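You operate a simulated robot arm through the tools that you are given. There is no shell and no other tool. Be economical: measure what you need, move in short steps, check, and stop when the job is done.

You are at the controls of a simulated robot arm. One attempt, no reset.

## Task
Fetch the yellow pot from the turntable and clamp it.
Fine: free the turntable to turn it and lock it again, with the pot's seat at the gap in the hood.

Only the result counts: the job must be done as asked and must still hold three seconds after the hand-in. Knocking over, shifting, dropping, spilling or breaking anything else fails it.

## Robot
A 7-joint arm with a two-finger parallel gripper, fixed in place. Base frame: the origin is at the foot of the arm, x ahead of it, y to its left, z up; the work surface is at about z = 0.02. Readings come in m, rad, newtons and seconds.
With the tool pointing down near the work surface it reaches from about 0.22 to 0.62 m from the base axis. Its first joint turns from -1.152 to 1.152 rad. Payload 2.6 kg.
Tool frame: the origin (TCP) lies between the finger pads and is the grasp point; the fingertips stand 0.03 m ahead of it; z points along the fingers, y is the line along which they close. The gripper opens to 0.094 m. The fingers are 0.028 m wide and 0.01 m thick; the gripper's body (0.05 by 0.096 m) begins 0.055 m behind the TCP.
Orientation is that of the tool frame in the base frame, as [roll, pitch, yaw] about the fixed x, y, z axes, in that order (R = Rz(yaw) Ry(pitch) Rx(roll)). With the fingers straight down and closing along the base's y, the tool's x points along the base's -x, its y along +y and its z along -z.

## Interface
- The arm moves only by the tool drive_tool. Its argument "deltas" is a list of rows, each a list of 7 numbers: the shift along the tool's x, y, z in m, then the turn, a rotation vector about the tool's x, y, z in rad, then the gripper command, from -1 (fully open) to 1 (shut), values between in proportion. In form: [[x, y, z, wx, wy, wz, gripper], ...]. A call has 1 to 10 rows; each row is the pose to reach, as a shift and turn from the pose commanded when the call began, along the tool's axes at that moment. Rows are played at 5 a second. More than 0.05 m and 0.15 rad between two rows, or a gripper value outside its range, and nothing of the call is played. A pose out of reach is approached as far as the arm can. The call stops where the force on the tool passes 40 N (or 10 N more than at its start, if that is more) or the arm is blocked; 0.2 s more then pass. The fingers move at their own pace (about 0.072 m/s each) and stop on an object; they squeeze with about 31 N. The grip force told is the motor's: it shows also when the fingers shut on nothing. Time passes only in rows, and 0.2 s behind the last, so rows that repeat a pose let the fingers close. It gives the time, the measured TCP pose, the force on the tool (base axes), the opening and the grip force at its end, in the units of the frame above (readings bear some noise).
- Cameras (640 x 400 px; columns grow to the right, rows downward): "scene" is fixed at [0.021, 0.4217, 0.5642]; the picture's right is [-0.88, -0.48, 0.00], its down [-0.27, 0.49, -0.83] and it looks along [0.40, -0.73, -0.56] (base axes); focal length 291 px, centre (320, 200). "wrist" rides on the gripper at [0.076, 0.014, -0.102] in the tool frame; the picture's right is [-0.18, 0.98, 0.00], its down [-0.75, -0.14, -0.64] and it looks along [-0.63, -0.12, 0.77] (tool axes); focal length 243 px, centre (320, 200).
- capture(camera): a new picture of that camera. The clock stands still meanwhile.
- pixel_to_xyz(camera, pixels): for up to 12 pixels [column, row] of the newest picture of that camera ("zoom" is the newest enlarged one), the place [x, y, z] in the base frame of the surface seen there, good to about 0.002 m. The clock stands still meanwhile.
- close_up(camera, box): a new picture of the part [left, top, right, bottom] of that camera's present view, enlarged. The clock stands still meanwhile.
- finish_job(): hands the job in; it is judged then, once.

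Keep the steps short. Do not move on a guess: measure, check each grasp and each placing, and mend mistakes. In all there are 80 turns and 54 pictures (those below and enlarged ones count). Leave the gripper open and the arm clear of the work at the hand-in unless told otherwise, and finish with a single line.

The tools are called as name(argument=value, ...) on one line, values as JSON. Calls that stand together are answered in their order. drive_tool: Moves the arm, as the interface text tells. Its arguments: {"type":"object","properties":{"deltas":{"type":"array"}},"required":["deltas"]} The other tools are called the same way: capture (camera) takes a picture; pixel_to_xyz (camera, pixels) gives the place of the surface under pixels of a picture; close_up (camera, box) takes an enlarged picture of a part of a camera's view; finish_job () hands the job in.

At the start:

```text
t: 0.0
eef_pos: [0.3427, -0.1189, 0.3957]
tcp_rot: [3.14, 0.0, 3.142]
wrist_force: [-0.3, 0.0, -0.9]
opening: 0.0941
finger_force: 0.2
```

scene: 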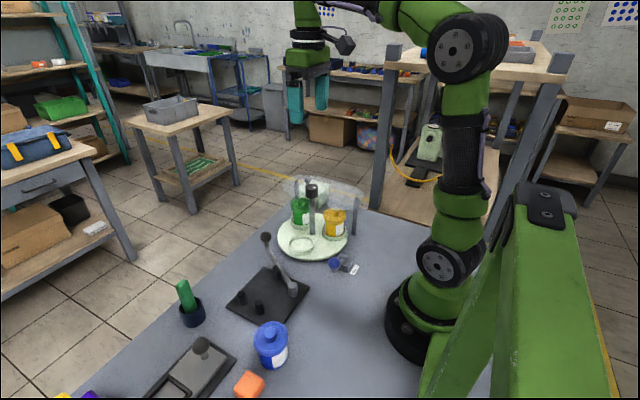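
wrist: 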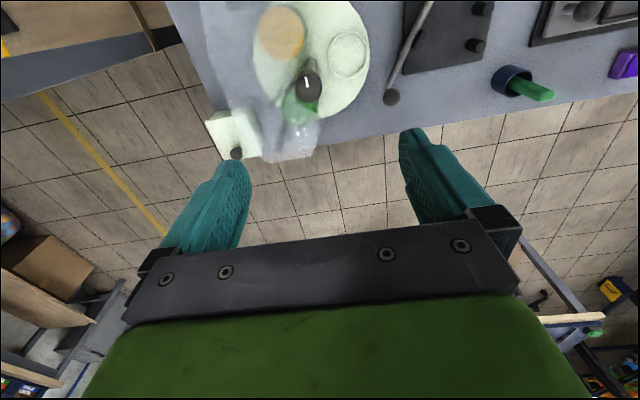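

I see the turntable near scene (313,235) and a black plate with a lever near (270,293). I'll enlarge both first.

close_up(camera="scene", box=[260, 165, 380, 285])

close_up(camera="scene", box=[130, 220, 330, 400])

close_up(camera="wrist", box=[190, 0, 640, 170])

```text
3.33 times, centred on (320, 225) of scene
```

zoom: 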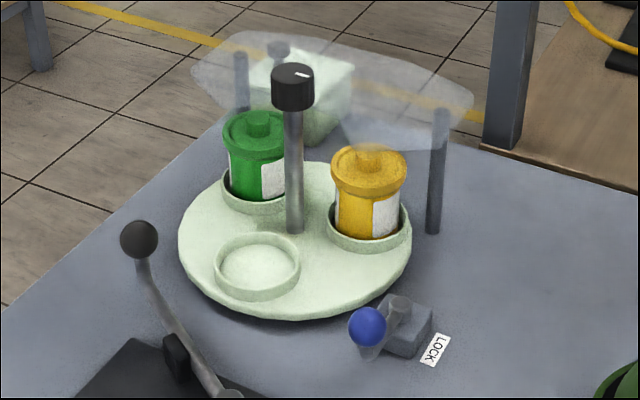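

```text
2.22 times, centred on (230, 310) of scene
```

zoom: 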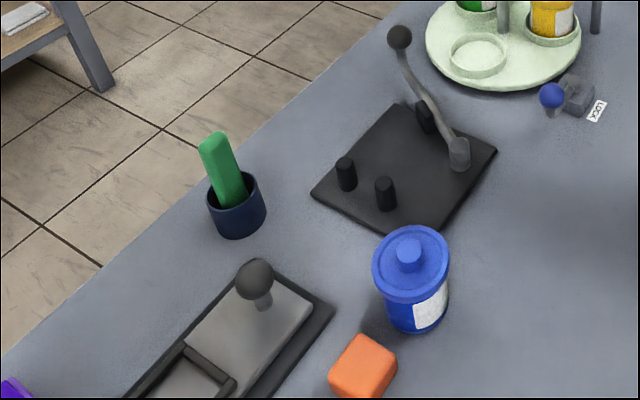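

```text
1.42 times, centred on (415, 85) of wrist
```

zoom: 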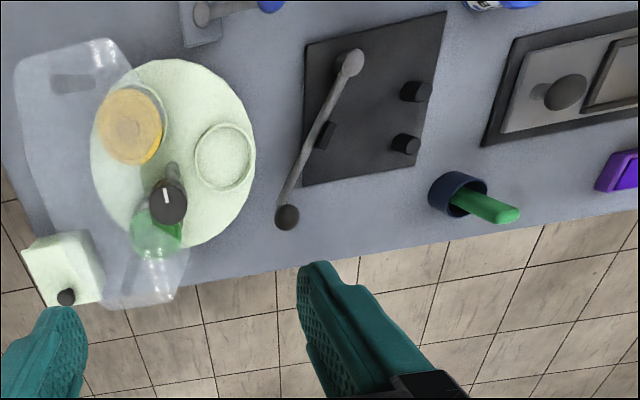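

Next I measure the turntable, lever and clamp features in the last enlarged wrist picture.

pixel_to_xyz(camera="zoom", pixels=[[167, 203], [223, 156], [129, 122], [350, 62], [287, 217], [320, 140], [416, 92], [406, 144], [272, 4], [203, 14], [156, 240], [185, 66]])

close_up(camera="scene", box=[270, 165, 380, 285])

```text
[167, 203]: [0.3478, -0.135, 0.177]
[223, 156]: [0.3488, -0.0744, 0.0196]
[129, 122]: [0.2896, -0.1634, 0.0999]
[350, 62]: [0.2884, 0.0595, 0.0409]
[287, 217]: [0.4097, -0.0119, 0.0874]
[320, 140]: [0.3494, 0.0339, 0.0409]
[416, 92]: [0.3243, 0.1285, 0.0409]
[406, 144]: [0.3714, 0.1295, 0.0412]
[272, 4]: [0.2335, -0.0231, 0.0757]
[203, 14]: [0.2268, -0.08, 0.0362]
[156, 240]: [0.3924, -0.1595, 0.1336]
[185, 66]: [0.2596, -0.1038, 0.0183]
```

```text
3.33 times, centred on (325, 225) of scene
```

zoom: 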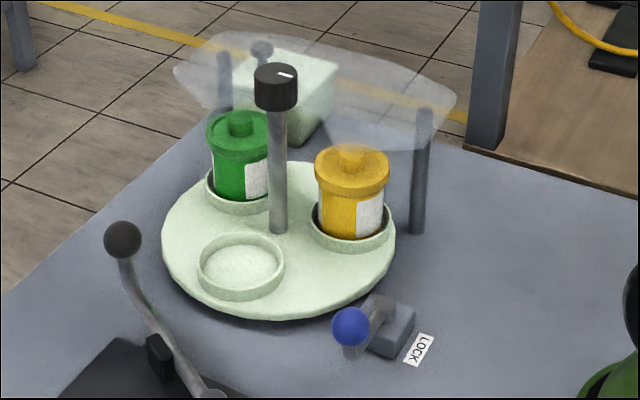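

pixel_to_xyz(camera="zoom", pixels=[[276, 72], [350, 160], [350, 325], [347, 352], [385, 310], [400, 345], [421, 348], [240, 265], [280, 232], [220, 300], [500, 300], [262, 48]])

pixel_to_xyz(camera="scene", pixels=[[311, 185], [300, 204], [301, 200], [334, 215], [352, 232], [282, 190], [345, 185]])

```text
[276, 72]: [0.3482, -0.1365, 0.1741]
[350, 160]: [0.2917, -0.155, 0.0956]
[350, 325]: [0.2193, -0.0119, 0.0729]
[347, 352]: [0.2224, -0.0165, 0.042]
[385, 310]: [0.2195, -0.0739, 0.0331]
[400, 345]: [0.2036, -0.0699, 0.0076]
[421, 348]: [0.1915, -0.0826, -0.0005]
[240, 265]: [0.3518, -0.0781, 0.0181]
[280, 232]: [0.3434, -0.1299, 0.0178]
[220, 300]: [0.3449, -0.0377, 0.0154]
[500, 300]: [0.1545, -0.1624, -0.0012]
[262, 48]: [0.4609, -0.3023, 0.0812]
```

```text
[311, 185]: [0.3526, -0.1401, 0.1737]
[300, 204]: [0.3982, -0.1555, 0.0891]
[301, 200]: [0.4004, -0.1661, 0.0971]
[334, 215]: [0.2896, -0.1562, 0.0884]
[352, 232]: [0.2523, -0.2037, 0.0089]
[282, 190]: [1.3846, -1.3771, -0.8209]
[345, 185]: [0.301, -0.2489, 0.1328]
```

The table is at about z=0 and the turntable plate at about 0.018. The post axis is near (0.348,-0.135). The seats sit 120° apart: empty at +y, yellow at 210°, green at 330°. The lock lever needs a better view, so I move back and to the left, staying high.

drive_tool(deltas=[[0.03, 0.03, 0.0, 0, 0, 0, -1], [0.06, 0.06, 0.0, 0, 0, 0, -1], [0.09, 0.09, 0.0, 0, 0, 0, -1], [0.1, 0.11, 0.0, 0, 0, 0, -1], [0.1, 0.11, 0.0, 0, 0, 0, -1]])

capture(camera="wrist")

```text
t: 1.2
eef_pos: [0.2415, -0.0059, 0.3959]
tcp_rot: [3.142, 0.001, 3.141]
wrist_force: [-0.1, -0.4, 1.1]
opening: 0.0939
finger_force: 0.2
```

```text
47 pictures are left
```

wrist: 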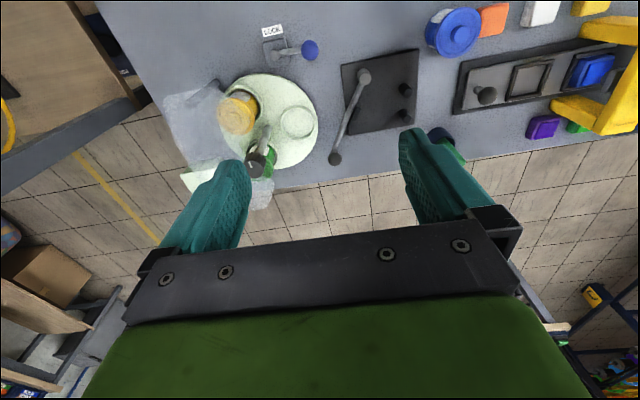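

close_up(camera="wrist", box=[240, 10, 440, 135])

pixel_to_xyz(camera="zoom", pixels=[[223, 126], [150, 132], [105, 135], [110, 95], [100, 70], [125, 160], [402, 210], [340, 380], [300, 480], [370, 300]])

close_up(camera="scene", box=[310, 235, 380, 280])

close_up(camera="scene", box=[215, 220, 325, 335])

```text
3.20 times, centred on (340, 72) of wrist
```

zoom: 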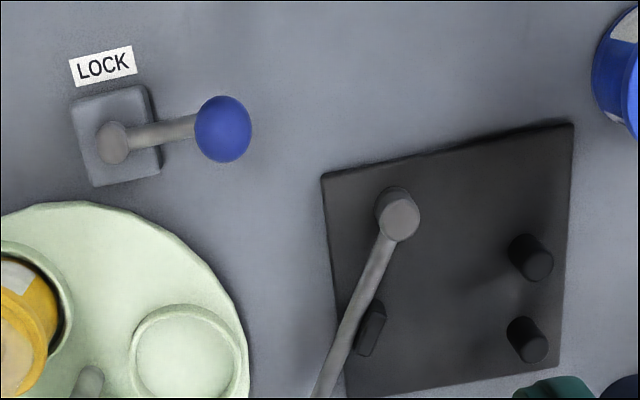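

```text
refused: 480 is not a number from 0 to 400
```

```text
8.89 times, centred on (345, 258) of scene
```

zoom: 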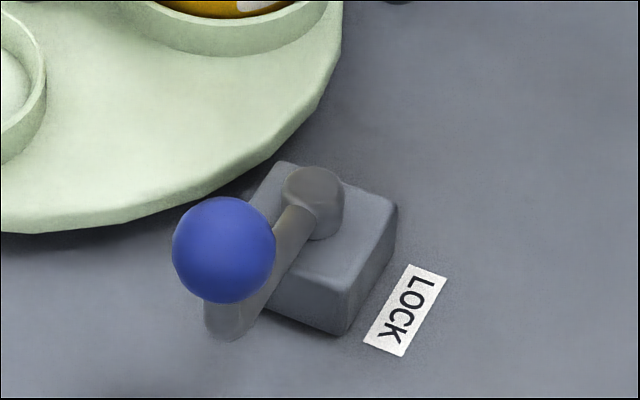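

```text
3.48 times, centred on (270, 278) of scene
```

zoom: 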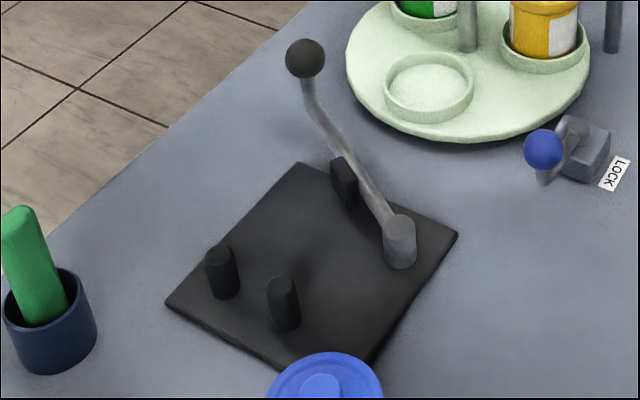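

The lock lever has an upright hub on its block and an arm ending in the blue ball, pointing +y. I now measure its ball and hub, the hood edges, and the clamp lever (ball, shoe, hub) and pegs.

pixel_to_xyz(camera="wrist", pixels=[[309, 50], [301, 50], [318, 50], [309, 42], [275, 53], [290, 51], [200, 92], [165, 100], [215, 95], [270, 200], [240, 185]])

pixel_to_xyz(camera="zoom", pixels=[[306, 57], [400, 225], [343, 160], [345, 190], [338, 175], [352, 205], [222, 250], [222, 290], [282, 285], [282, 322], [400, 258], [290, 240]])

```text
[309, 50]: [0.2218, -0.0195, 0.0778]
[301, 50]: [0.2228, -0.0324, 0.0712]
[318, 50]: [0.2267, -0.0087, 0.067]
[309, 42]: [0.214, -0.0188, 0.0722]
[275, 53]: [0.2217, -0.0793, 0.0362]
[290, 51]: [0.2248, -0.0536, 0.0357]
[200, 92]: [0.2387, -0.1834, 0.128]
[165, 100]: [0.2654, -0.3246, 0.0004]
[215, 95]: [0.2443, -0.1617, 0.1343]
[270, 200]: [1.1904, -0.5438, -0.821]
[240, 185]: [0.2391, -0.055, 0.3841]
```

```text
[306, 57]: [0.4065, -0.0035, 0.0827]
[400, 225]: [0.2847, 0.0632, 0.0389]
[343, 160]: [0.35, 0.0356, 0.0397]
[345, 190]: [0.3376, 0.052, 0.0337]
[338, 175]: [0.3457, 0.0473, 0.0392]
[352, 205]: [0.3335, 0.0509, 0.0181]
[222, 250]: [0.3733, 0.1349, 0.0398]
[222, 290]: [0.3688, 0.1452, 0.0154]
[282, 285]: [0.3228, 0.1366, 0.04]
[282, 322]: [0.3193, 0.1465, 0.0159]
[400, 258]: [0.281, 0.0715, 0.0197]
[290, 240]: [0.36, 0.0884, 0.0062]
```

The ball centre is near (0.223,-0.019,0.066) and the hub near (0.220,-0.078), so the lever swings about the vertical. I'll turn the tool so the fingers straddle the ball along base x. This first move goes above it.

drive_tool(deltas=[[0.002, -0.001, 0.02, 0, 0, 0.149, -1], [0.004, -0.003, 0.04, 0, 0, 0.298, -1], [0.006, -0.004, 0.06, 0, 0, 0.447, -0.5], [0.008, -0.005, 0.08, 0, 0, 0.596, -0.1], [0.01, -0.007, 0.1, 0, 0, 0.745, -0.1], [0.012, -0.008, 0.12, 0, 0, 0.894, -0.1], [0.014, -0.009, 0.14, 0, 0, 1.043, -0.1], [0.016, -0.011, 0.16, 0, 0, 1.192, -0.1], [0.018, -0.012, 0.18, 0, 0, 1.341, -0.1], [0.0185, -0.013, 0.196, 0, 0, 1.49, -0.1]])

drive_tool(deltas=[[0, 0, 0.02, 0, 0, 0.08, -0.1], [0, 0, 0.04, 0, 0, 0.08, -0.1], [0, 0, 0.06, 0, 0, 0.08, -0.1], [0, 0, 0.06, 0, 0, 0.08, -0.1]])

capture(camera="wrist")

capture(camera="scene")

```text
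t: 3.4
eef_pos: [0.2236, -0.0208, 0.1987]
tcp_rot: [3.14, 0.001, 1.648]
wrist_force: [-0.1, -0.8, 0.4]
opening: 0.0517
finger_force: 0.0
```

```text
t: 4.4
eef_pos: [0.2216, -0.0211, 0.1386]
tcp_rot: [3.14, 0.001, 1.57]
wrist_force: [1.4, -0.2, 0.5]
opening: 0.0516
finger_force: 0.1
```

```text
43 pictures are left
```

wrist: 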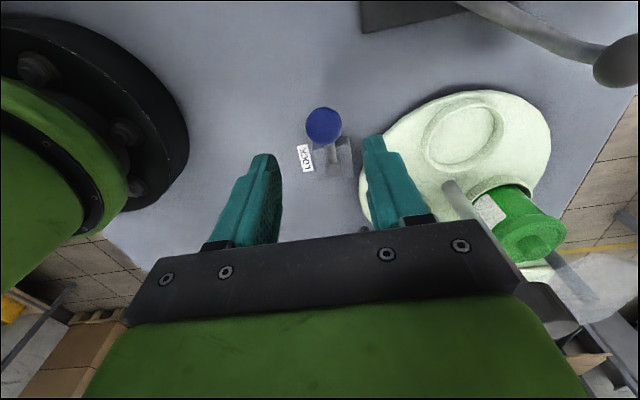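

```text
42 pictures are left
```

scene: 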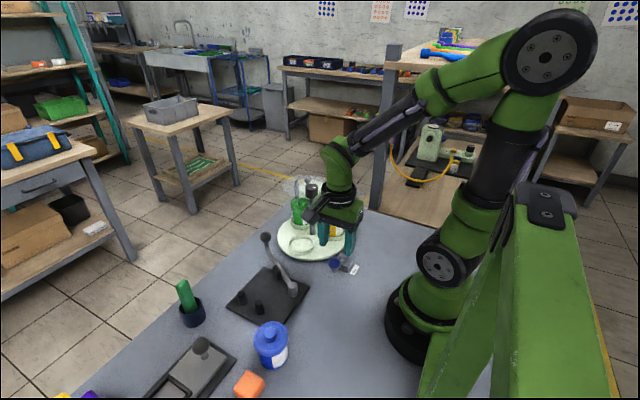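

The fingers straddle the ball in x. I lower to z≈0.078, so the tips stay above the arm bar.

drive_tool(deltas=[[0, 0, 0.02, 0, 0, 0, -0.1], [0, 0, 0.04, 0, 0, 0, -0.1], [0, 0, 0.061, 0, 0, 0, -0.1], [0, 0, 0.061, 0, 0, 0, 0.3]])

capture(camera="wrist")

```text
t: 5.4
eef_pos: [0.222, -0.0221, 0.0771]
tcp_rot: [3.139, 0.001, 1.57]
wrist_force: [1.6, 0.6, -0.1]
opening: 0.0338
finger_force: 0.5
```

```text
41 pictures are left
```

wrist: 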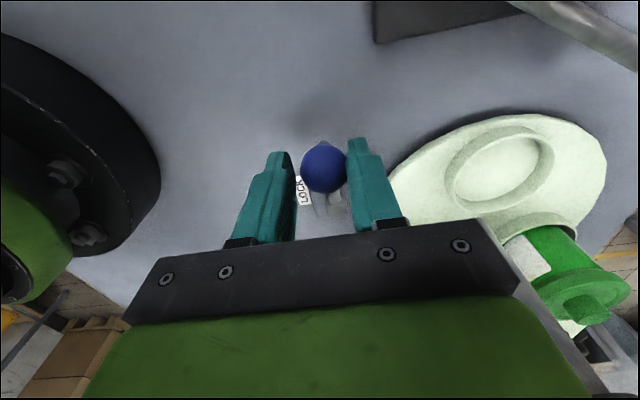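

The ball sits between the fingers. I first try swinging the lever gently toward -x, with force watched.

drive_tool(deltas=[[0, -0.01, 0, 0, 0, 0, 0.3], [0, -0.015, 0, 0, 0, 0, 0.3], [-0.002, -0.02, 0, 0, 0, 0, 0.3], [-0.003, -0.025, 0, 0, 0, 0, 0.3]])

capture(camera="wrist")

```text
t: 6.4
eef_pos: [0.2204, -0.0237, 0.0827]
tcp_rot: [3.138, 0.0, 1.571]
wrist_force: [6.2, 1.8, 0.9]
opening: 0.0364
finger_force: 3.7
out of reach, approached as far as the arm can: row 1, 2, 3, 4
```

```text
40 pictures are left
```

wrist: 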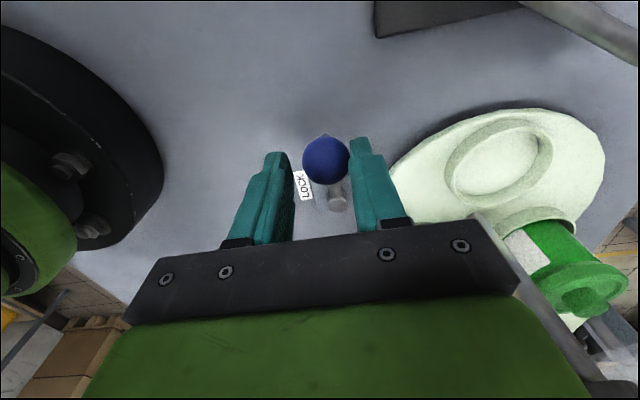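

The -x side is out of reach, so it isn't meant to go that way. I go back and try toward +x.

drive_tool(deltas=[[0, 0.01, 0, 0, 0, 0, 0.3], [0.001, 0.018, 0, 0, 0, 0, 0.3]])

```text
t: 7.0
eef_pos: [0.2365, -0.0231, 0.0817]
tcp_rot: [3.141, 0.001, 1.568]
wrist_force: [-0.5, -0.2, -0.2]
opening: 0.0332
finger_force: 0.3
```

drive_tool(deltas=[[-0.001, 0.01, 0.004, 0, 0, 0, 0.3], [-0.004, 0.02, 0.004, 0, 0, 0, 0.3], [-0.008, 0.028, 0.004, 0, 0, 0, 0.3]])

capture(camera="wrist")

```text
t: 7.8
eef_pos: [0.2655, -0.0306, 0.079]
tcp_rot: [-3.141, -0.001, 1.571]
wrist_force: [-0.3, 0.7, 0.1]
opening: 0.033
finger_force: 0.0
```

```text
39 pictures are left
```

wrist: 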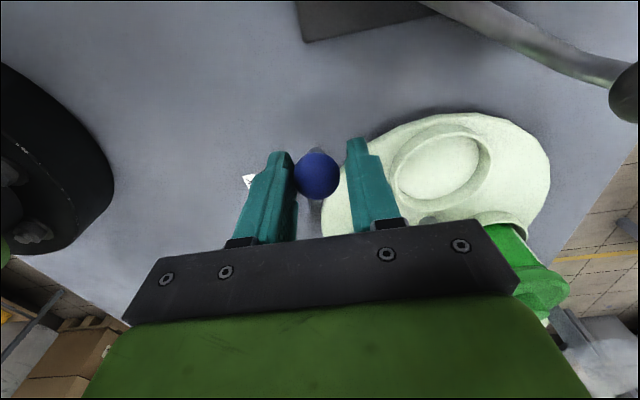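

The lever swings freely toward +x and is now at about 45°. I turn the tool with it and continue around the hub.

drive_tool(deltas=[[-0.002, -0.001, 0, 0, 0, 0.14, 0.3], [-0.004, -0.001, 0, 0, 0, 0.28, 0.3], [-0.006, 0.001, 0, 0, 0, 0.42, 0.3], [-0.01, 0.004, 0, 0, 0, 0.56, 0.3], [-0.014, 0.007, 0, 0, 0, 0.7, 0.3], [-0.018, 0.009, 0, 0, 0, 0.8, 0.3]])

capture(camera="wrist")

```text
t: 9.2
eef_pos: [0.274, -0.0485, 0.0777]
tcp_rot: [-3.136, 0.002, 0.768]
wrist_force: [-11.6, 7.1, 0.8]
opening: 0.04
finger_force: 6.5
```

```text
38 pictures are left
```

wrist: 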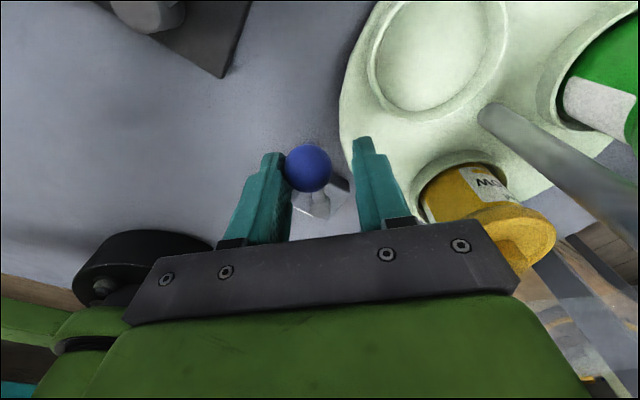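

The force is now about 13 N, likely the lever's end stop. I measure where the ball is.

pixel_to_xyz(camera="wrist", pixels=[[308, 168], [300, 160], [320, 160], [308, 148], [316, 206]])

drive_tool(deltas=[[0, -0.006, 0, 0, 0, 0, 0.3], [0, -0.01, -0.01, 0, 0, 0, -0.2], [0, -0.01, -0.05, 0, 0, 0, -0.2], [0, -0.01, -0.1, 0, 0, 0, -0.2]])

capture(camera="wrist")

```text
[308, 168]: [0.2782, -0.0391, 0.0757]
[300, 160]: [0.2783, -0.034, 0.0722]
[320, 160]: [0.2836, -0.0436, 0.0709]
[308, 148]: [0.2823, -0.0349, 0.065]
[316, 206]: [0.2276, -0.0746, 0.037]
```

```text
t: 10.2
eef_pos: [0.2673, -0.0406, 0.1807]
tcp_rot: [3.141, 0.0, 0.771]
wrist_force: [-0.1, -0.1, 0.0]
opening: 0.0564
finger_force: 0.1
```

```text
37 pictures are left
```

wrist: 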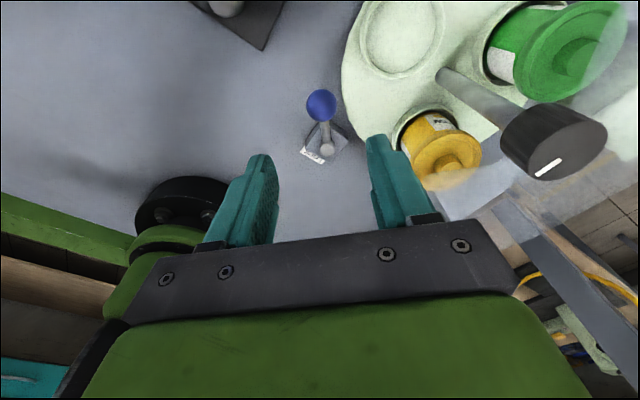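

The lever now stands at about 35–40° against its stop, about 50° from where it started. Next I locate the knob precisely for the turn.

pixel_to_xyz(camera="wrist", pixels=[[557, 145], [602, 130], [515, 150], [545, 176], [575, 112], [320, 103], [440, 78], [520, 130], [530, 150]])

close_up(camera="scene", box=[270, 165, 380, 285])

```text
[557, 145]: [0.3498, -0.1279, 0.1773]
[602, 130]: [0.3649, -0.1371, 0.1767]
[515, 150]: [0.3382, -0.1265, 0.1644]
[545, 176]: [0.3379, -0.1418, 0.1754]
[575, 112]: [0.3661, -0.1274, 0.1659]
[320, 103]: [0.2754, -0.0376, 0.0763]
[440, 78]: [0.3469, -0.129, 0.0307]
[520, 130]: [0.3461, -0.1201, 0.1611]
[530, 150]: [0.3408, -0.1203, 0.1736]
```

```text
3.33 times, centred on (325, 225) of scene
```

zoom: 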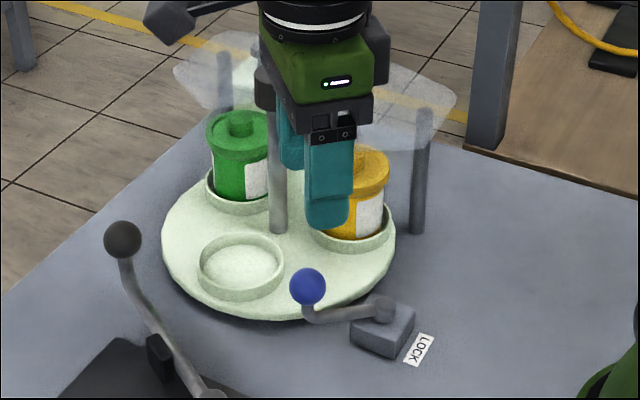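

The lever is free. Next I rise above the knob at (0.350,-0.135) and turn back to yaw ≈3.0, leaving room for the 120° clockwise turn that brings yellow from 210° to the gap at +y.

drive_tool(deltas=[[0, 0, -0.04, 0, 0, -0.149, -0.2], [0, 0.02, -0.06, 0, 0, -0.298, -0.2], [-0.001, 0.04, -0.06, 0, 0, -0.447, -0.2], [-0.002, 0.06, -0.06, 0, 0, -0.596, -0.2], [-0.003, 0.08, -0.06, 0, 0, -0.745, -0.2], [-0.004, 0.1, -0.06, 0, 0, -0.894, -0.2], [-0.005, 0.12, -0.06, 0, 0, -1.043, -0.2], [-0.0065, 0.1253, -0.06, 0, 0, -1.192, -0.2], [-0.0065, 0.1253, -0.06, 0, 0, -1.341, -0.2], [-0.0065, 0.1253, -0.06, 0, 0, -1.49, -0.2]])

drive_tool(deltas=[[0, 0, 0, 0, 0, -0.149, -0.2], [0, 0, 0, 0, 0, -0.298, -0.2], [0, 0, 0, 0, 0, -0.447, -0.2], [0, 0, 0, 0, 0, -0.596, -0.2], [0, 0, 0, 0, 0, -0.73, -0.2], [0, 0, 0, 0, 0, -0.73, -0.2]])

capture(camera="wrist")

```text
t: 12.4
eef_pos: [0.3506, -0.1347, 0.2389]
tcp_rot: [3.141, -0.001, 2.265]
wrist_force: [-0.5, 1.0, -0.2]
opening: 0.0564
finger_force: 0.0
```

```text
t: 13.8
eef_pos: [0.351, -0.1346, 0.241]
tcp_rot: [3.14, 0.0, 2.994]
wrist_force: [0.2, 0.3, 0.2]
opening: 0.0561
finger_force: 0.1
```

```text
35 pictures are left
```

wrist: 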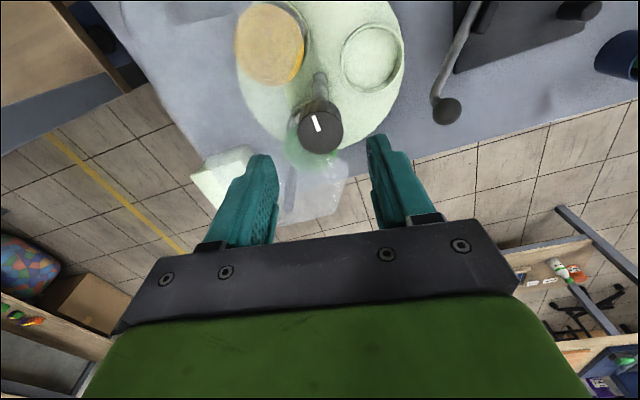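

pixel_to_xyz(camera="wrist", pixels=[[320, 130], [300, 132], [342, 130], [320, 112], [320, 150], [300, 120], [345, 180], [290, 165], [372, 58], [300, 215]])

close_up(camera="wrist", box=[170, 0, 420, 240])

```text
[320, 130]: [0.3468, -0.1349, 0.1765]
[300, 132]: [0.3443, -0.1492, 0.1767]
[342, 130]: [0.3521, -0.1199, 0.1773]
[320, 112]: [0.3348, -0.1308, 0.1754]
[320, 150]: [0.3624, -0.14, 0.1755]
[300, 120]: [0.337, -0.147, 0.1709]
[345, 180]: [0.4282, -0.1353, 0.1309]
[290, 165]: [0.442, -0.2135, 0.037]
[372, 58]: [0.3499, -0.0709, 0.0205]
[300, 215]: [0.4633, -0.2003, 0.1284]
```

```text
1.67 times, centred on (295, 120) of wrist
```

zoom: 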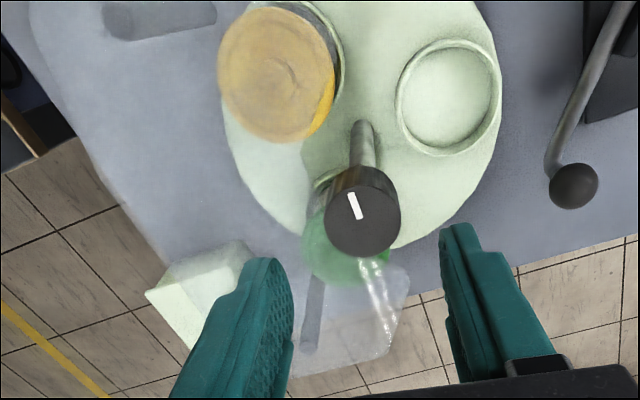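

The hood sheet (z≈0.13) leaves a gap from about 0° to 180° round the post, centred on +y where the empty seat is. The knob axis is (0.3485,-0.1348), so I shift 2.5 mm, lower to z 0.173 and grip.

drive_tool(deltas=[[0.0025, 0, 0.02, 0, 0, 0, -0.2], [0.0025, 0, 0.04, 0, 0, 0, -0.2], [0.0025, 0, 0.055, 0, 0, 0, -0.2], [0.0025, 0, 0.068, 0, 0, 0, -0.2], [0.0025, 0, 0.068, 0, 0, 0, 0.3], [0.0025, 0, 0.068, 0, 0, 0, 1], [0.0025, 0, 0.068, 0, 0, 0, 1], [0.0025, 0, 0.068, 0, 0, 0, 1]])

drive_tool(deltas=[[0, 0, 0, 0, 0, 0.1, 1], [0, 0, 0, 0, 0, 0.2, 1], [0, 0, 0, 0, 0, 0.3, 1]])

close_up(camera="scene", box=[270, 165, 380, 285])

```text
t: 15.6
eef_pos: [0.3484, -0.1349, 0.1708]
tcp_rot: [-3.141, -0.001, 2.99]
wrist_force: [0.1, 0.3, -6.3]
opening: 0.0337
finger_force: 45.6
```

```text
t: 16.4
eef_pos: [0.3484, -0.1339, 0.1714]
tcp_rot: [3.14, 0.001, 2.691]
wrist_force: [12.1, 4.1, -8.5]
opening: 0.0335
finger_force: 45.1
```

```text
3.33 times, centred on (325, 225) of scene
```

zoom: 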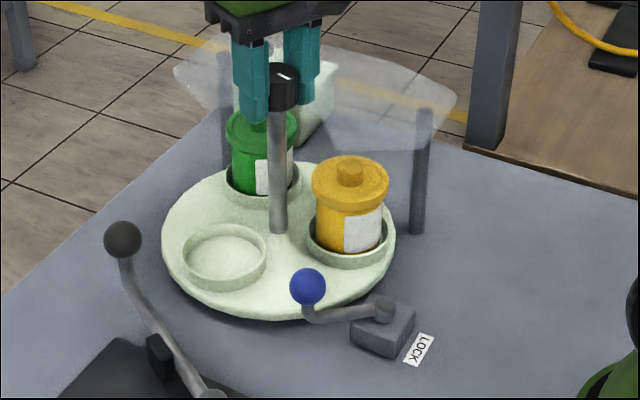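

The table turns with the knob and has gone about 17° so far. The lever ball is 0.11 m or more from the axis, clear of the pots' path, so I continue.

drive_tool(deltas=[[0, 0, 0, 0, 0, 0.14, 1], [0, 0, 0, 0, 0, 0.28, 1], [0, 0, 0, 0, 0, 0.42, 1], [0, 0, 0, 0, 0, 0.56, 1], [0, 0, 0, 0, 0, 0.7, 1], [0, 0, 0, 0, 0, 0.84, 1], [0, 0, 0, 0, 0, 0.98, 1], [0, 0, 0, 0, 0, 1.12, 1], [0, 0, 0, 0, 0, 1.26, 1], [0, 0, 0, 0, 0, 1.4, 1]])

drive_tool(deltas=[[0, 0, 0, 0, 0, 0.1, 1], [0, 0, 0, 0, 0, 0.2, 1], [0, 0, 0, 0, 0, 0.3, 1], [0, 0, 0, 0, 0, 0.394, 1], [0, 0, 0, 0, 0, 0.394, 1]])

close_up(camera="scene", box=[270, 165, 380, 285])

```text
t: 18.3
eef_pos: [0.3499, -0.1334, 0.1714]
tcp_rot: [3.135, -0.003, 1.546]
wrist_force: [4.0, -0.8, -1.8]
opening: 0.0334
finger_force: 44.8
stopped in row 9: the force on the tool passed its limit (the readings are from after the stop); the commanded pose is now the measured one
```

```text
t: 19.5
eef_pos: [0.3508, -0.1345, 0.1713]
tcp_rot: [3.135, -0.004, 1.152]
wrist_force: [15.9, 0.7, -4.5]
opening: 0.0335
finger_force: 44.7
```

```text
3.33 times, centred on (325, 225) of scene
```

zoom: 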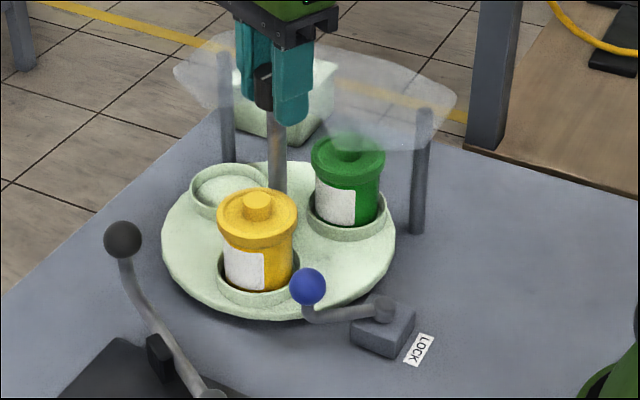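

The yellow seat is nearly at the gap. Yaw has turned 1.84 rad of the needed 2.094, so I turn the remaining 0.256.

drive_tool(deltas=[[0.0005, 0.001, 0, 0, 0, 0.09, 1], [0.0005, 0.001, 0, 0, 0, 0.18, 1], [0.0005, 0.001, 0, 0, 0, 0.256, 1], [0.0005, 0.001, 0, 0, 0, 0.256, 1]])

close_up(camera="scene", box=[270, 165, 380, 285])

pixel_to_xyz(camera="zoom", pixels=[[243, 207], [240, 200], [225, 190], [348, 145], [228, 240], [260, 240], [243, 255], [243, 288]])

```text
t: 20.5
eef_pos: [0.3506, -0.1334, 0.1724]
tcp_rot: [3.138, -0.005, 0.897]
wrist_force: [7.7, -2.2, -3.5]
opening: 0.0332
finger_force: 45.1
```

```text
3.33 times, centred on (325, 225) of scene
```

zoom: 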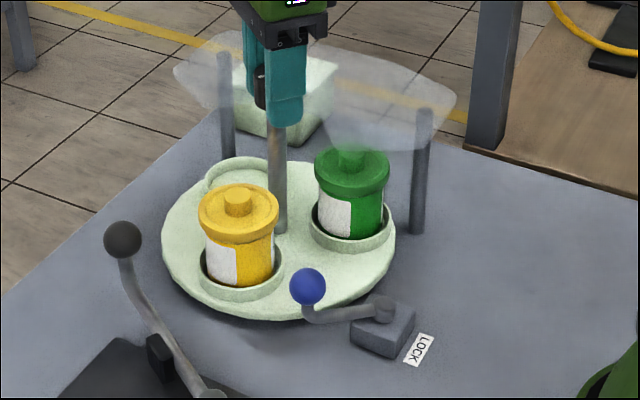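

```text
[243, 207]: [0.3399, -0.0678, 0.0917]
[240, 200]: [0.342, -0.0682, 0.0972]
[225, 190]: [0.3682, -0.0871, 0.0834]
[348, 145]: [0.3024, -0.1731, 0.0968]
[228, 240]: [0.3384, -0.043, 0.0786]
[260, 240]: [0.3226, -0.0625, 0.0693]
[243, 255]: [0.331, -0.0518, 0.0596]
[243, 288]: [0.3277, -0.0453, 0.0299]
```

The yellow seat's ring now lies where the empty ring was (about 200–284 in zoom columns). I release the knob and rise straight up.

drive_tool(deltas=[[0, 0, 0, 0, 0, 0, 0.0], [0, 0, 0, 0, 0, 0, -0.2], [0, 0, -0.03, 0, 0, 0, -0.2], [0, 0, -0.07, 0, 0, 0, -0.2]])

close_up(camera="scene", box=[270, 165, 380, 285])

capture(camera="wrist")

```text
t: 21.5
eef_pos: [0.3489, -0.1363, 0.2415]
tcp_rot: [-3.141, -0.005, 0.898]
wrist_force: [0.0, -0.1, -0.4]
opening: 0.0565
finger_force: 0.0
```

```text
3.33 times, centred on (325, 225) of scene
```

zoom: 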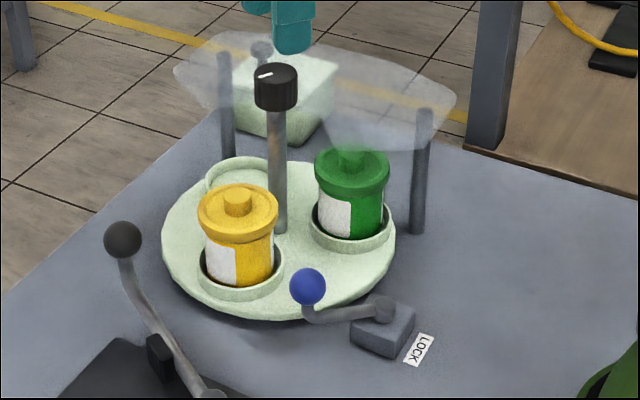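

```text
29 pictures are left
```

wrist: 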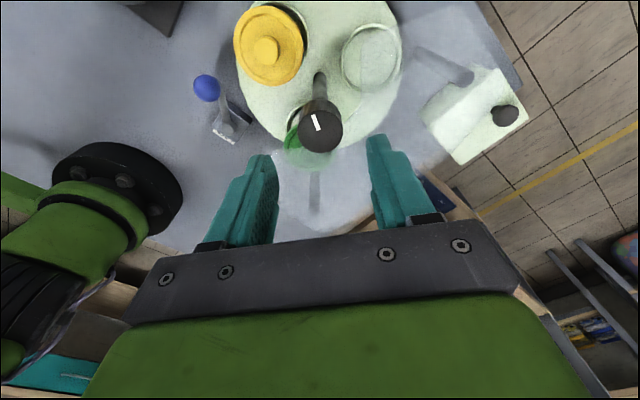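

I measure the pot's lid and knob, plus the ball, in the wrist view to check the seat angle.

pixel_to_xyz(camera="wrist", pixels=[[268, 48], [265, 56], [237, 45], [302, 45], [268, 10], [272, 80], [207, 88], [345, 60], [395, 55], [370, 28], [370, 88]])

```text
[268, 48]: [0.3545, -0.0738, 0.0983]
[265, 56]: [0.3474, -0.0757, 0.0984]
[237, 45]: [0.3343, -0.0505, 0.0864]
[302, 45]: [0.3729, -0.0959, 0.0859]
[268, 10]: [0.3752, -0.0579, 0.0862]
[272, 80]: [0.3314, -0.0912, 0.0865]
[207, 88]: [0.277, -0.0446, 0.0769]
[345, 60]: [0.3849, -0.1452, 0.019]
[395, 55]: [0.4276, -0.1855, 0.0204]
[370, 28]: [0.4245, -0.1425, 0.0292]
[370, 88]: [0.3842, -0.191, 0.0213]
```

The knob mark and the ring both agree with a 120° turn. Now to re-lock, I move above the lever ball at about (0.273,-0.041), then lower around it.

drive_tool(deltas=[[0.006, -0.03, 0, 0, 0, 0.04, -0.2], [0.014, -0.06, 0, 0, 0, 0.08, -0.2], [0.021, -0.09, 0.02, 0, 0, 0.13, -0.2], [0.027, -0.1186, 0.05, 0, 0, 0.13, -0.2], [0.027, -0.1186, 0.09, 0, 0, 0.13, -0.2], [0.027, -0.1186, 0.1, 0, 0, 0.13, -0.2], [0.027, -0.1186, 0.1, 0, 0, 0.13, -0.2]])

capture(camera="wrist")

pixel_to_xyz(camera="wrist", pixels=[[320, 122], [306, 122], [334, 122], [320, 110], [320, 134]])

```text
t: 23.1
eef_pos: [0.2762, -0.0383, 0.142]
tcp_rot: [3.14, -0.005, 0.766]
wrist_force: [-0.3, 0.4, -0.1]
opening: 0.0565
finger_force: 0.1
```

```text
28 pictures are left
```

wrist: 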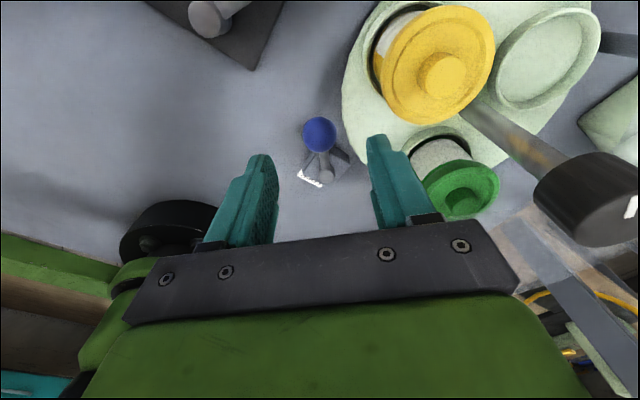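

```text
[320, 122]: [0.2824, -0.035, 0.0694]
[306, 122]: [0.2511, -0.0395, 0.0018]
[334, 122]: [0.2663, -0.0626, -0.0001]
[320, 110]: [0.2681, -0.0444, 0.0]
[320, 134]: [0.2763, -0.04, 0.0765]
```

The ball at (319,134) lies between the fingers, so I lower to z≈0.078 and narrow around it.

drive_tool(deltas=[[-0.002, 0, 0.02, 0, 0, 0, -0.2], [-0.003, 0, 0.045, 0, 0, 0, -0.2], [-0.003, 0, 0.064, 0, 0, 0, -0.2], [-0.003, 0, 0.064, 0, 0, 0, 0.2], [-0.003, 0, 0.064, 0, 0, 0, 0.4]])

capture(camera="wrist")

```text
t: 24.3
eef_pos: [0.2736, -0.0391, 0.077]
tcp_rot: [3.139, -0.002, 0.766]
wrist_force: [-0.9, 0.8, -0.8]
opening: 0.0287
finger_force: 0.1
```

```text
27 pictures are left
```

wrist: 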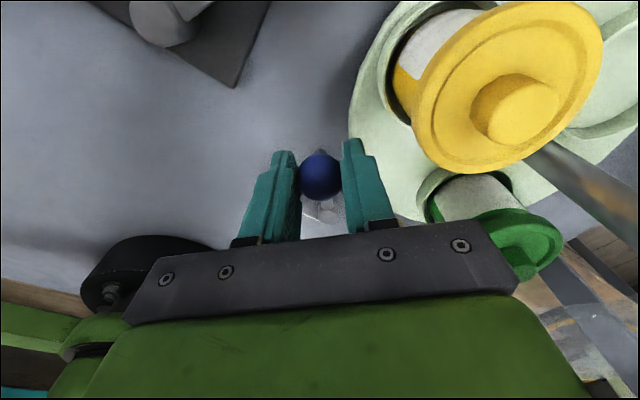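

The ball is snug between the fingers. I swing the lever back along its arc to +y, turning the tool with it.

drive_tool(deltas=[[-0.0025, -0.0077, 0, 0, 0, -0.12, 0.4], [-0.0053, -0.0154, 0, 0, 0, -0.24, 0.4], [-0.007, -0.023, 0, 0, 0, -0.37, 0.4], [-0.009, -0.0307, 0, 0, 0, -0.5, 0.4], [-0.0125, -0.038, 0, 0, 0, -0.62, 0.4], [-0.0165, -0.0445, 0, 0, 0, -0.74, 0.4], [-0.02, -0.048, 0, 0, 0, -0.8, 0.4], [-0.0236, -0.0518, 0, 0, 0, -0.8, 0.4]])

capture(camera="wrist")

```text
t: 26.1
eef_pos: [0.2231, -0.0182, 0.0786]
tcp_rot: [3.133, -0.002, 1.57]
wrist_force: [4.1, -1.4, -0.4]
opening: 0.0308
finger_force: 1.8
```

```text
26 pictures are left
```

wrist: 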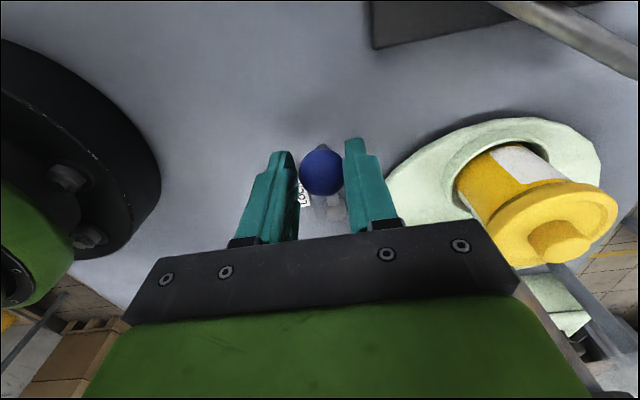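

The lever is back at about 90°, with a slight push-back of 4 N. I press a few millimetres more to be sure it is at its stop, then open and rise.

drive_tool(deltas=[[0, -0.003, 0, 0, 0, 0, 0.45], [0, -0.005, 0, 0, 0, 0, 0.45], [0, -0.005, 0, 0, 0, 0, 0.5]])

drive_tool(deltas=[[0, 0.003, 0, 0, 0, 0, -0.1], [0, 0.004, 0, 0, 0, 0, -0.1], [0, 0.004, -0.04, 0, 0, 0, -0.1], [0, 0.004, -0.08, 0, 0, 0, -0.1], [0, 0.004, -0.12, 0, 0, 0, -0.1]])

capture(camera="wrist")

close_up(camera="scene", box=[270, 165, 380, 285])

```text
t: 26.9
eef_pos: [0.2236, -0.0184, 0.0787]
tcp_rot: [3.133, -0.003, 1.569]
wrist_force: [11.6, -1.4, -0.1]
opening: 0.0297
finger_force: 5.2
out of reach, approached as far as the arm can: row 1, 2, 3
```

```text
t: 28.1
eef_pos: [0.2264, -0.0202, 0.2]
tcp_rot: [3.138, -0.002, 1.567]
wrist_force: [0.4, -0.1, 1.0]
opening: 0.0514
finger_force: 0.0
```

```text
25 pictures are left
```

wrist: 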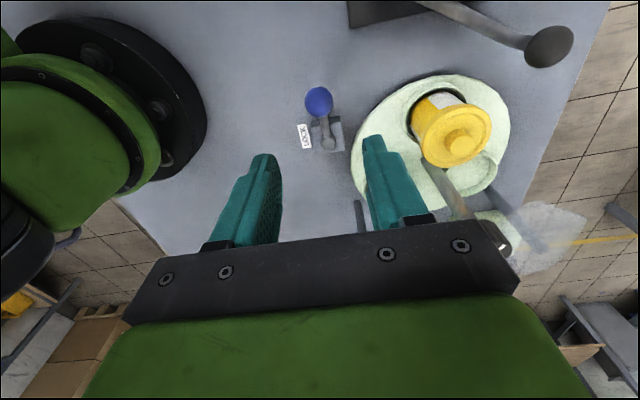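

```text
3.33 times, centred on (325, 225) of scene
```

zoom: 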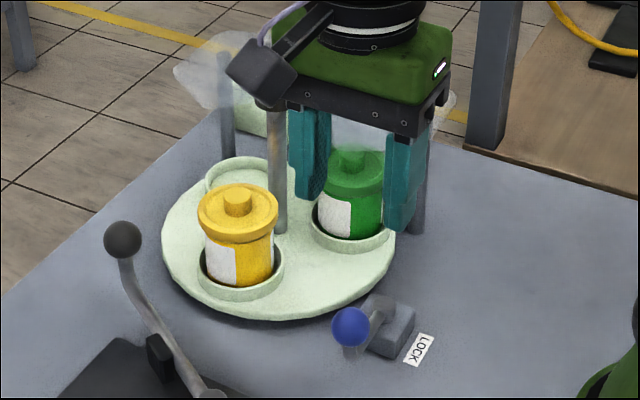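

The lever looks exactly as at the start and the table is still. Now the pot: I stay at yaw 1.57 (fingers closing along x) and move above (0.3535,-0.074), fully open.

drive_tool(deltas=[[0, 0.02, -0.03, 0, 0, 0, -1], [-0.02, 0.055, -0.03, 0, 0, 0, -1], [-0.04, 0.09, -0.03, 0, 0, 0, -1], [-0.054, 0.127, -0.03, 0, 0, 0, -1], [-0.054, 0.127, -0.03, 0, 0, 0, -1]])

capture(camera="wrist")

```text
t: 29.3
eef_pos: [0.3529, -0.0754, 0.2295]
tcp_rot: [3.137, -0.002, 1.569]
wrist_force: [-0.5, -1.6, 0.0]
opening: 0.0939
finger_force: 0.1
```

```text
23 pictures are left
```

wrist: 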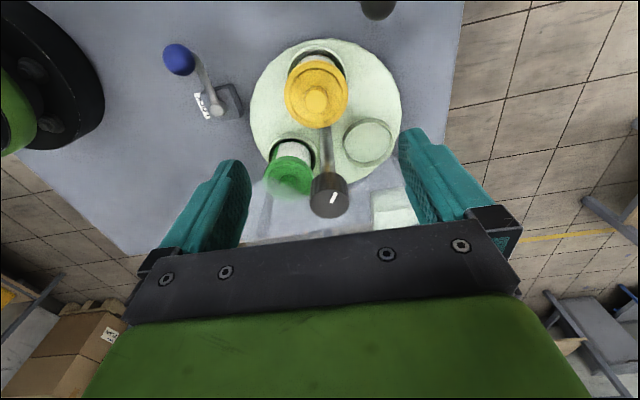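

close_up(camera="wrist", box=[250, 30, 410, 130])

pixel_to_xyz(camera="wrist", pixels=[[286, 92], [347, 92], [317, 63], [317, 125], [317, 97], [293, 60], [340, 66], [317, 40], [317, 57], [295, 50]])

```text
4.00 times, centred on (330, 80) of wrist
```

zoom: 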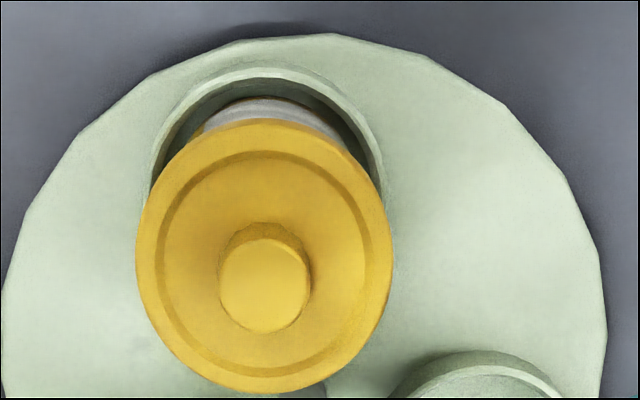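

```text
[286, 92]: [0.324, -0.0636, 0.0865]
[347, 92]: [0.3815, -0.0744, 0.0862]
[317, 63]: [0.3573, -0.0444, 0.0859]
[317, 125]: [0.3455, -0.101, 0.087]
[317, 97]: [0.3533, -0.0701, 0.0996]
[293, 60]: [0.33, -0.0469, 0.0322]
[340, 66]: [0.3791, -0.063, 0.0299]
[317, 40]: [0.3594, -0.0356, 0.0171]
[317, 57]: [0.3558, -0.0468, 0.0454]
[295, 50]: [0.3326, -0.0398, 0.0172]
```

The lid spans x 0.324–0.3815 and y -0.044 to -0.101, with its top at z 0.0865. The seat rim is at z 0.031. I descend to TCP z≈0.068, which puts the tips above the rim.

drive_tool(deltas=[[0.0027, 0, 0.03, 0, 0, 0, -1], [0.0027, 0, 0.06, 0, 0, 0, -1], [0.0027, 0, 0.09, 0, 0, 0, -1], [0.0027, 0, 0.115, 0, 0, 0, -1], [0.0027, 0, 0.14, 0, 0, 0, -1], [0.0027, 0, 0.1615, 0, 0, 0, -1], [0.0027, 0, 0.1615, 0, 0, 0, -1]])

close_up(camera="scene", box=[250, 165, 380, 285])

```text
t: 30.9
eef_pos: [0.355, -0.0726, 0.0668]
tcp_rot: [3.137, -0.003, 1.57]
wrist_force: [-1.7, 18.5, 9.0]
opening: 0.0937
finger_force: 0.1
```

```text
3.33 times, centred on (315, 225) of scene
```

zoom: 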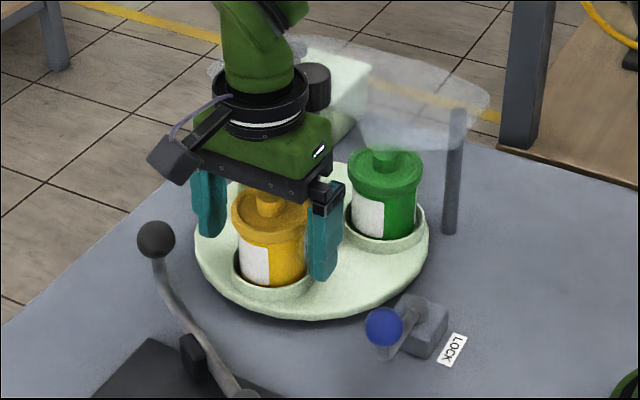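

There's an 18 N push along +y: the wrist flange is touching the knob. I rise at once, then shift 8 mm toward +y, where the fingers still cover the pot's axis.

drive_tool(deltas=[[0.003, 0, -0.005, 0, 0, 0, -1], [0.008, 0, -0.008, 0, 0, 0, -1], [0.008, -0.002, -0.006, 0, 0, 0, -1]])

close_up(camera="scene", box=[250, 165, 380, 285])

```text
t: 31.7
eef_pos: [0.3513, -0.0661, 0.0724]
tcp_rot: [3.137, 0.001, 1.568]
wrist_force: [0.7, 0.1, -0.5]
opening: 0.0939
finger_force: 0.0
```

```text
3.33 times, centred on (315, 225) of scene
```

zoom: 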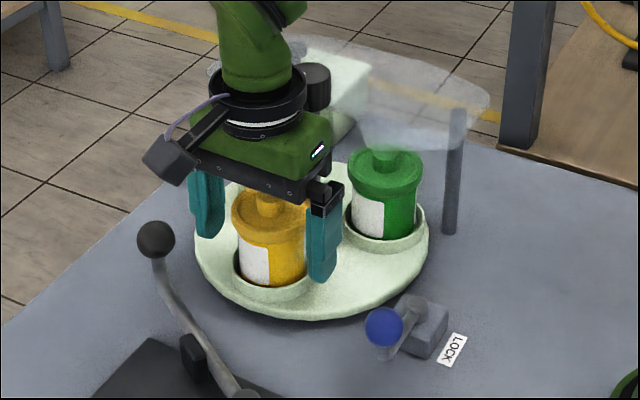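

The force is gone. I close the fingers on the pot here.

drive_tool(deltas=[[0, 0.001, 0, 0, 0, 0, -0.3], [0, 0.001, 0, 0, 0, 0, 0.3], [0, 0.001, 0, 0, 0, 0, 1], [0, 0.001, 0, 0, 0, 0, 1], [0, 0.001, 0, 0, 0, 0, 1]])

drive_tool(deltas=[[0, 0, -0.01, 0, 0, 0, 1], [0.002, 0, -0.02, 0, 0, 0, 1], [0.004, 0, -0.03, 0, 0, 0, 1]])

close_up(camera="scene", box=[250, 165, 380, 285])

```text
t: 32.9
eef_pos: [0.3528, -0.0634, 0.073]
tcp_rot: [3.134, -0.002, 1.569]
wrist_force: [0.5, 0.4, -0.5]
opening: 0.0676
finger_force: 30.8
```

```text
t: 33.7
eef_pos: [0.3517, -0.0589, 0.1029]
tcp_rot: [3.138, -0.002, 1.568]
wrist_force: [0.2, 0.0, -1.5]
opening: 0.0673
finger_force: 31.3
```

```text
3.33 times, centred on (315, 225) of scene
```

zoom: 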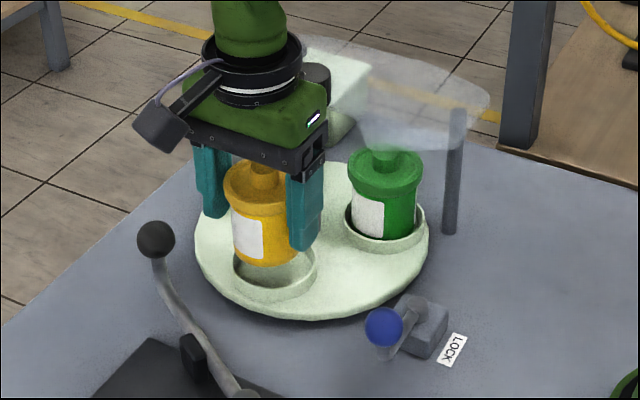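

The pot is held (opening 0.067, 31 N) and out of its seat. I lift higher, over the clamp lever (ball top about 0.1), then carry it to above the clamp plate.

drive_tool(deltas=[[0.003, 0, -0.035, 0, 0, 0, 1], [0.006, 0, -0.07, 0, 0, 0, 1], [0.03, 0, -0.08, 0, 0, 0, 1], [0.06, 0, -0.08, 0, 0, 0, 1], [0.09, 0, -0.08, 0, 0, 0, 1], [0.12, -0.002, -0.08, 0, 0, 0, 1], [0.145, -0.003, -0.08, 0, 0, 0, 1], [0.1624, -0.004, -0.08, 0, 0, 0, 1], [0.1624, -0.004, -0.08, 0, 0, 0, 1]])

capture(camera="wrist")

close_up(camera="scene", box=[200, 165, 360, 325])

```text
t: 35.7
eef_pos: [0.3493, 0.1035, 0.1838]
tcp_rot: [3.136, -0.002, 1.568]
wrist_force: [0.3, 0.8, -1.8]
opening: 0.0675
finger_force: 31.1
```

```text
18 pictures are left
```

wrist: 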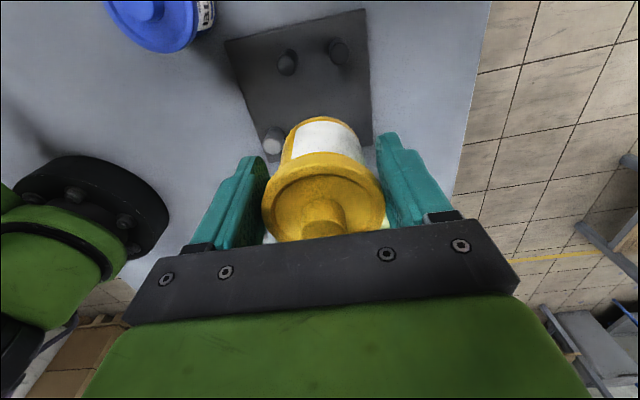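

```text
2.50 times, centred on (280, 245) of scene
```

zoom: 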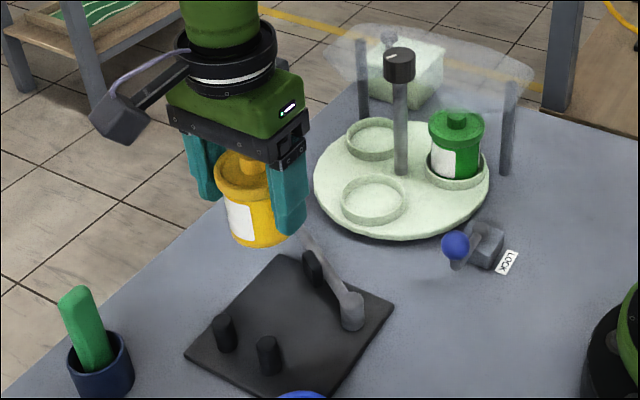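

I measure the pegs, plate and pot in this wrist view.

pixel_to_xyz(camera="wrist", pixels=[[287, 62], [337, 50], [272, 140], [310, 90], [260, 90], [355, 100], [323, 215], [264, 200], [385, 200], [322, 120], [322, 155], [300, 30]])

```text
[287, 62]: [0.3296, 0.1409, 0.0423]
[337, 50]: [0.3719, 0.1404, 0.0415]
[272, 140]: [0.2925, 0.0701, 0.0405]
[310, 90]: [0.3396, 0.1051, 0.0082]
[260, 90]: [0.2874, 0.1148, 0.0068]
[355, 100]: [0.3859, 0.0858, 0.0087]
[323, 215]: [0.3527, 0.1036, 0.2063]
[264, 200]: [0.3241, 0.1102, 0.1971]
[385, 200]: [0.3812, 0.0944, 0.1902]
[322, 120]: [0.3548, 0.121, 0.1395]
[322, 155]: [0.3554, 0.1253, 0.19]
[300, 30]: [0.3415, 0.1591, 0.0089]
```

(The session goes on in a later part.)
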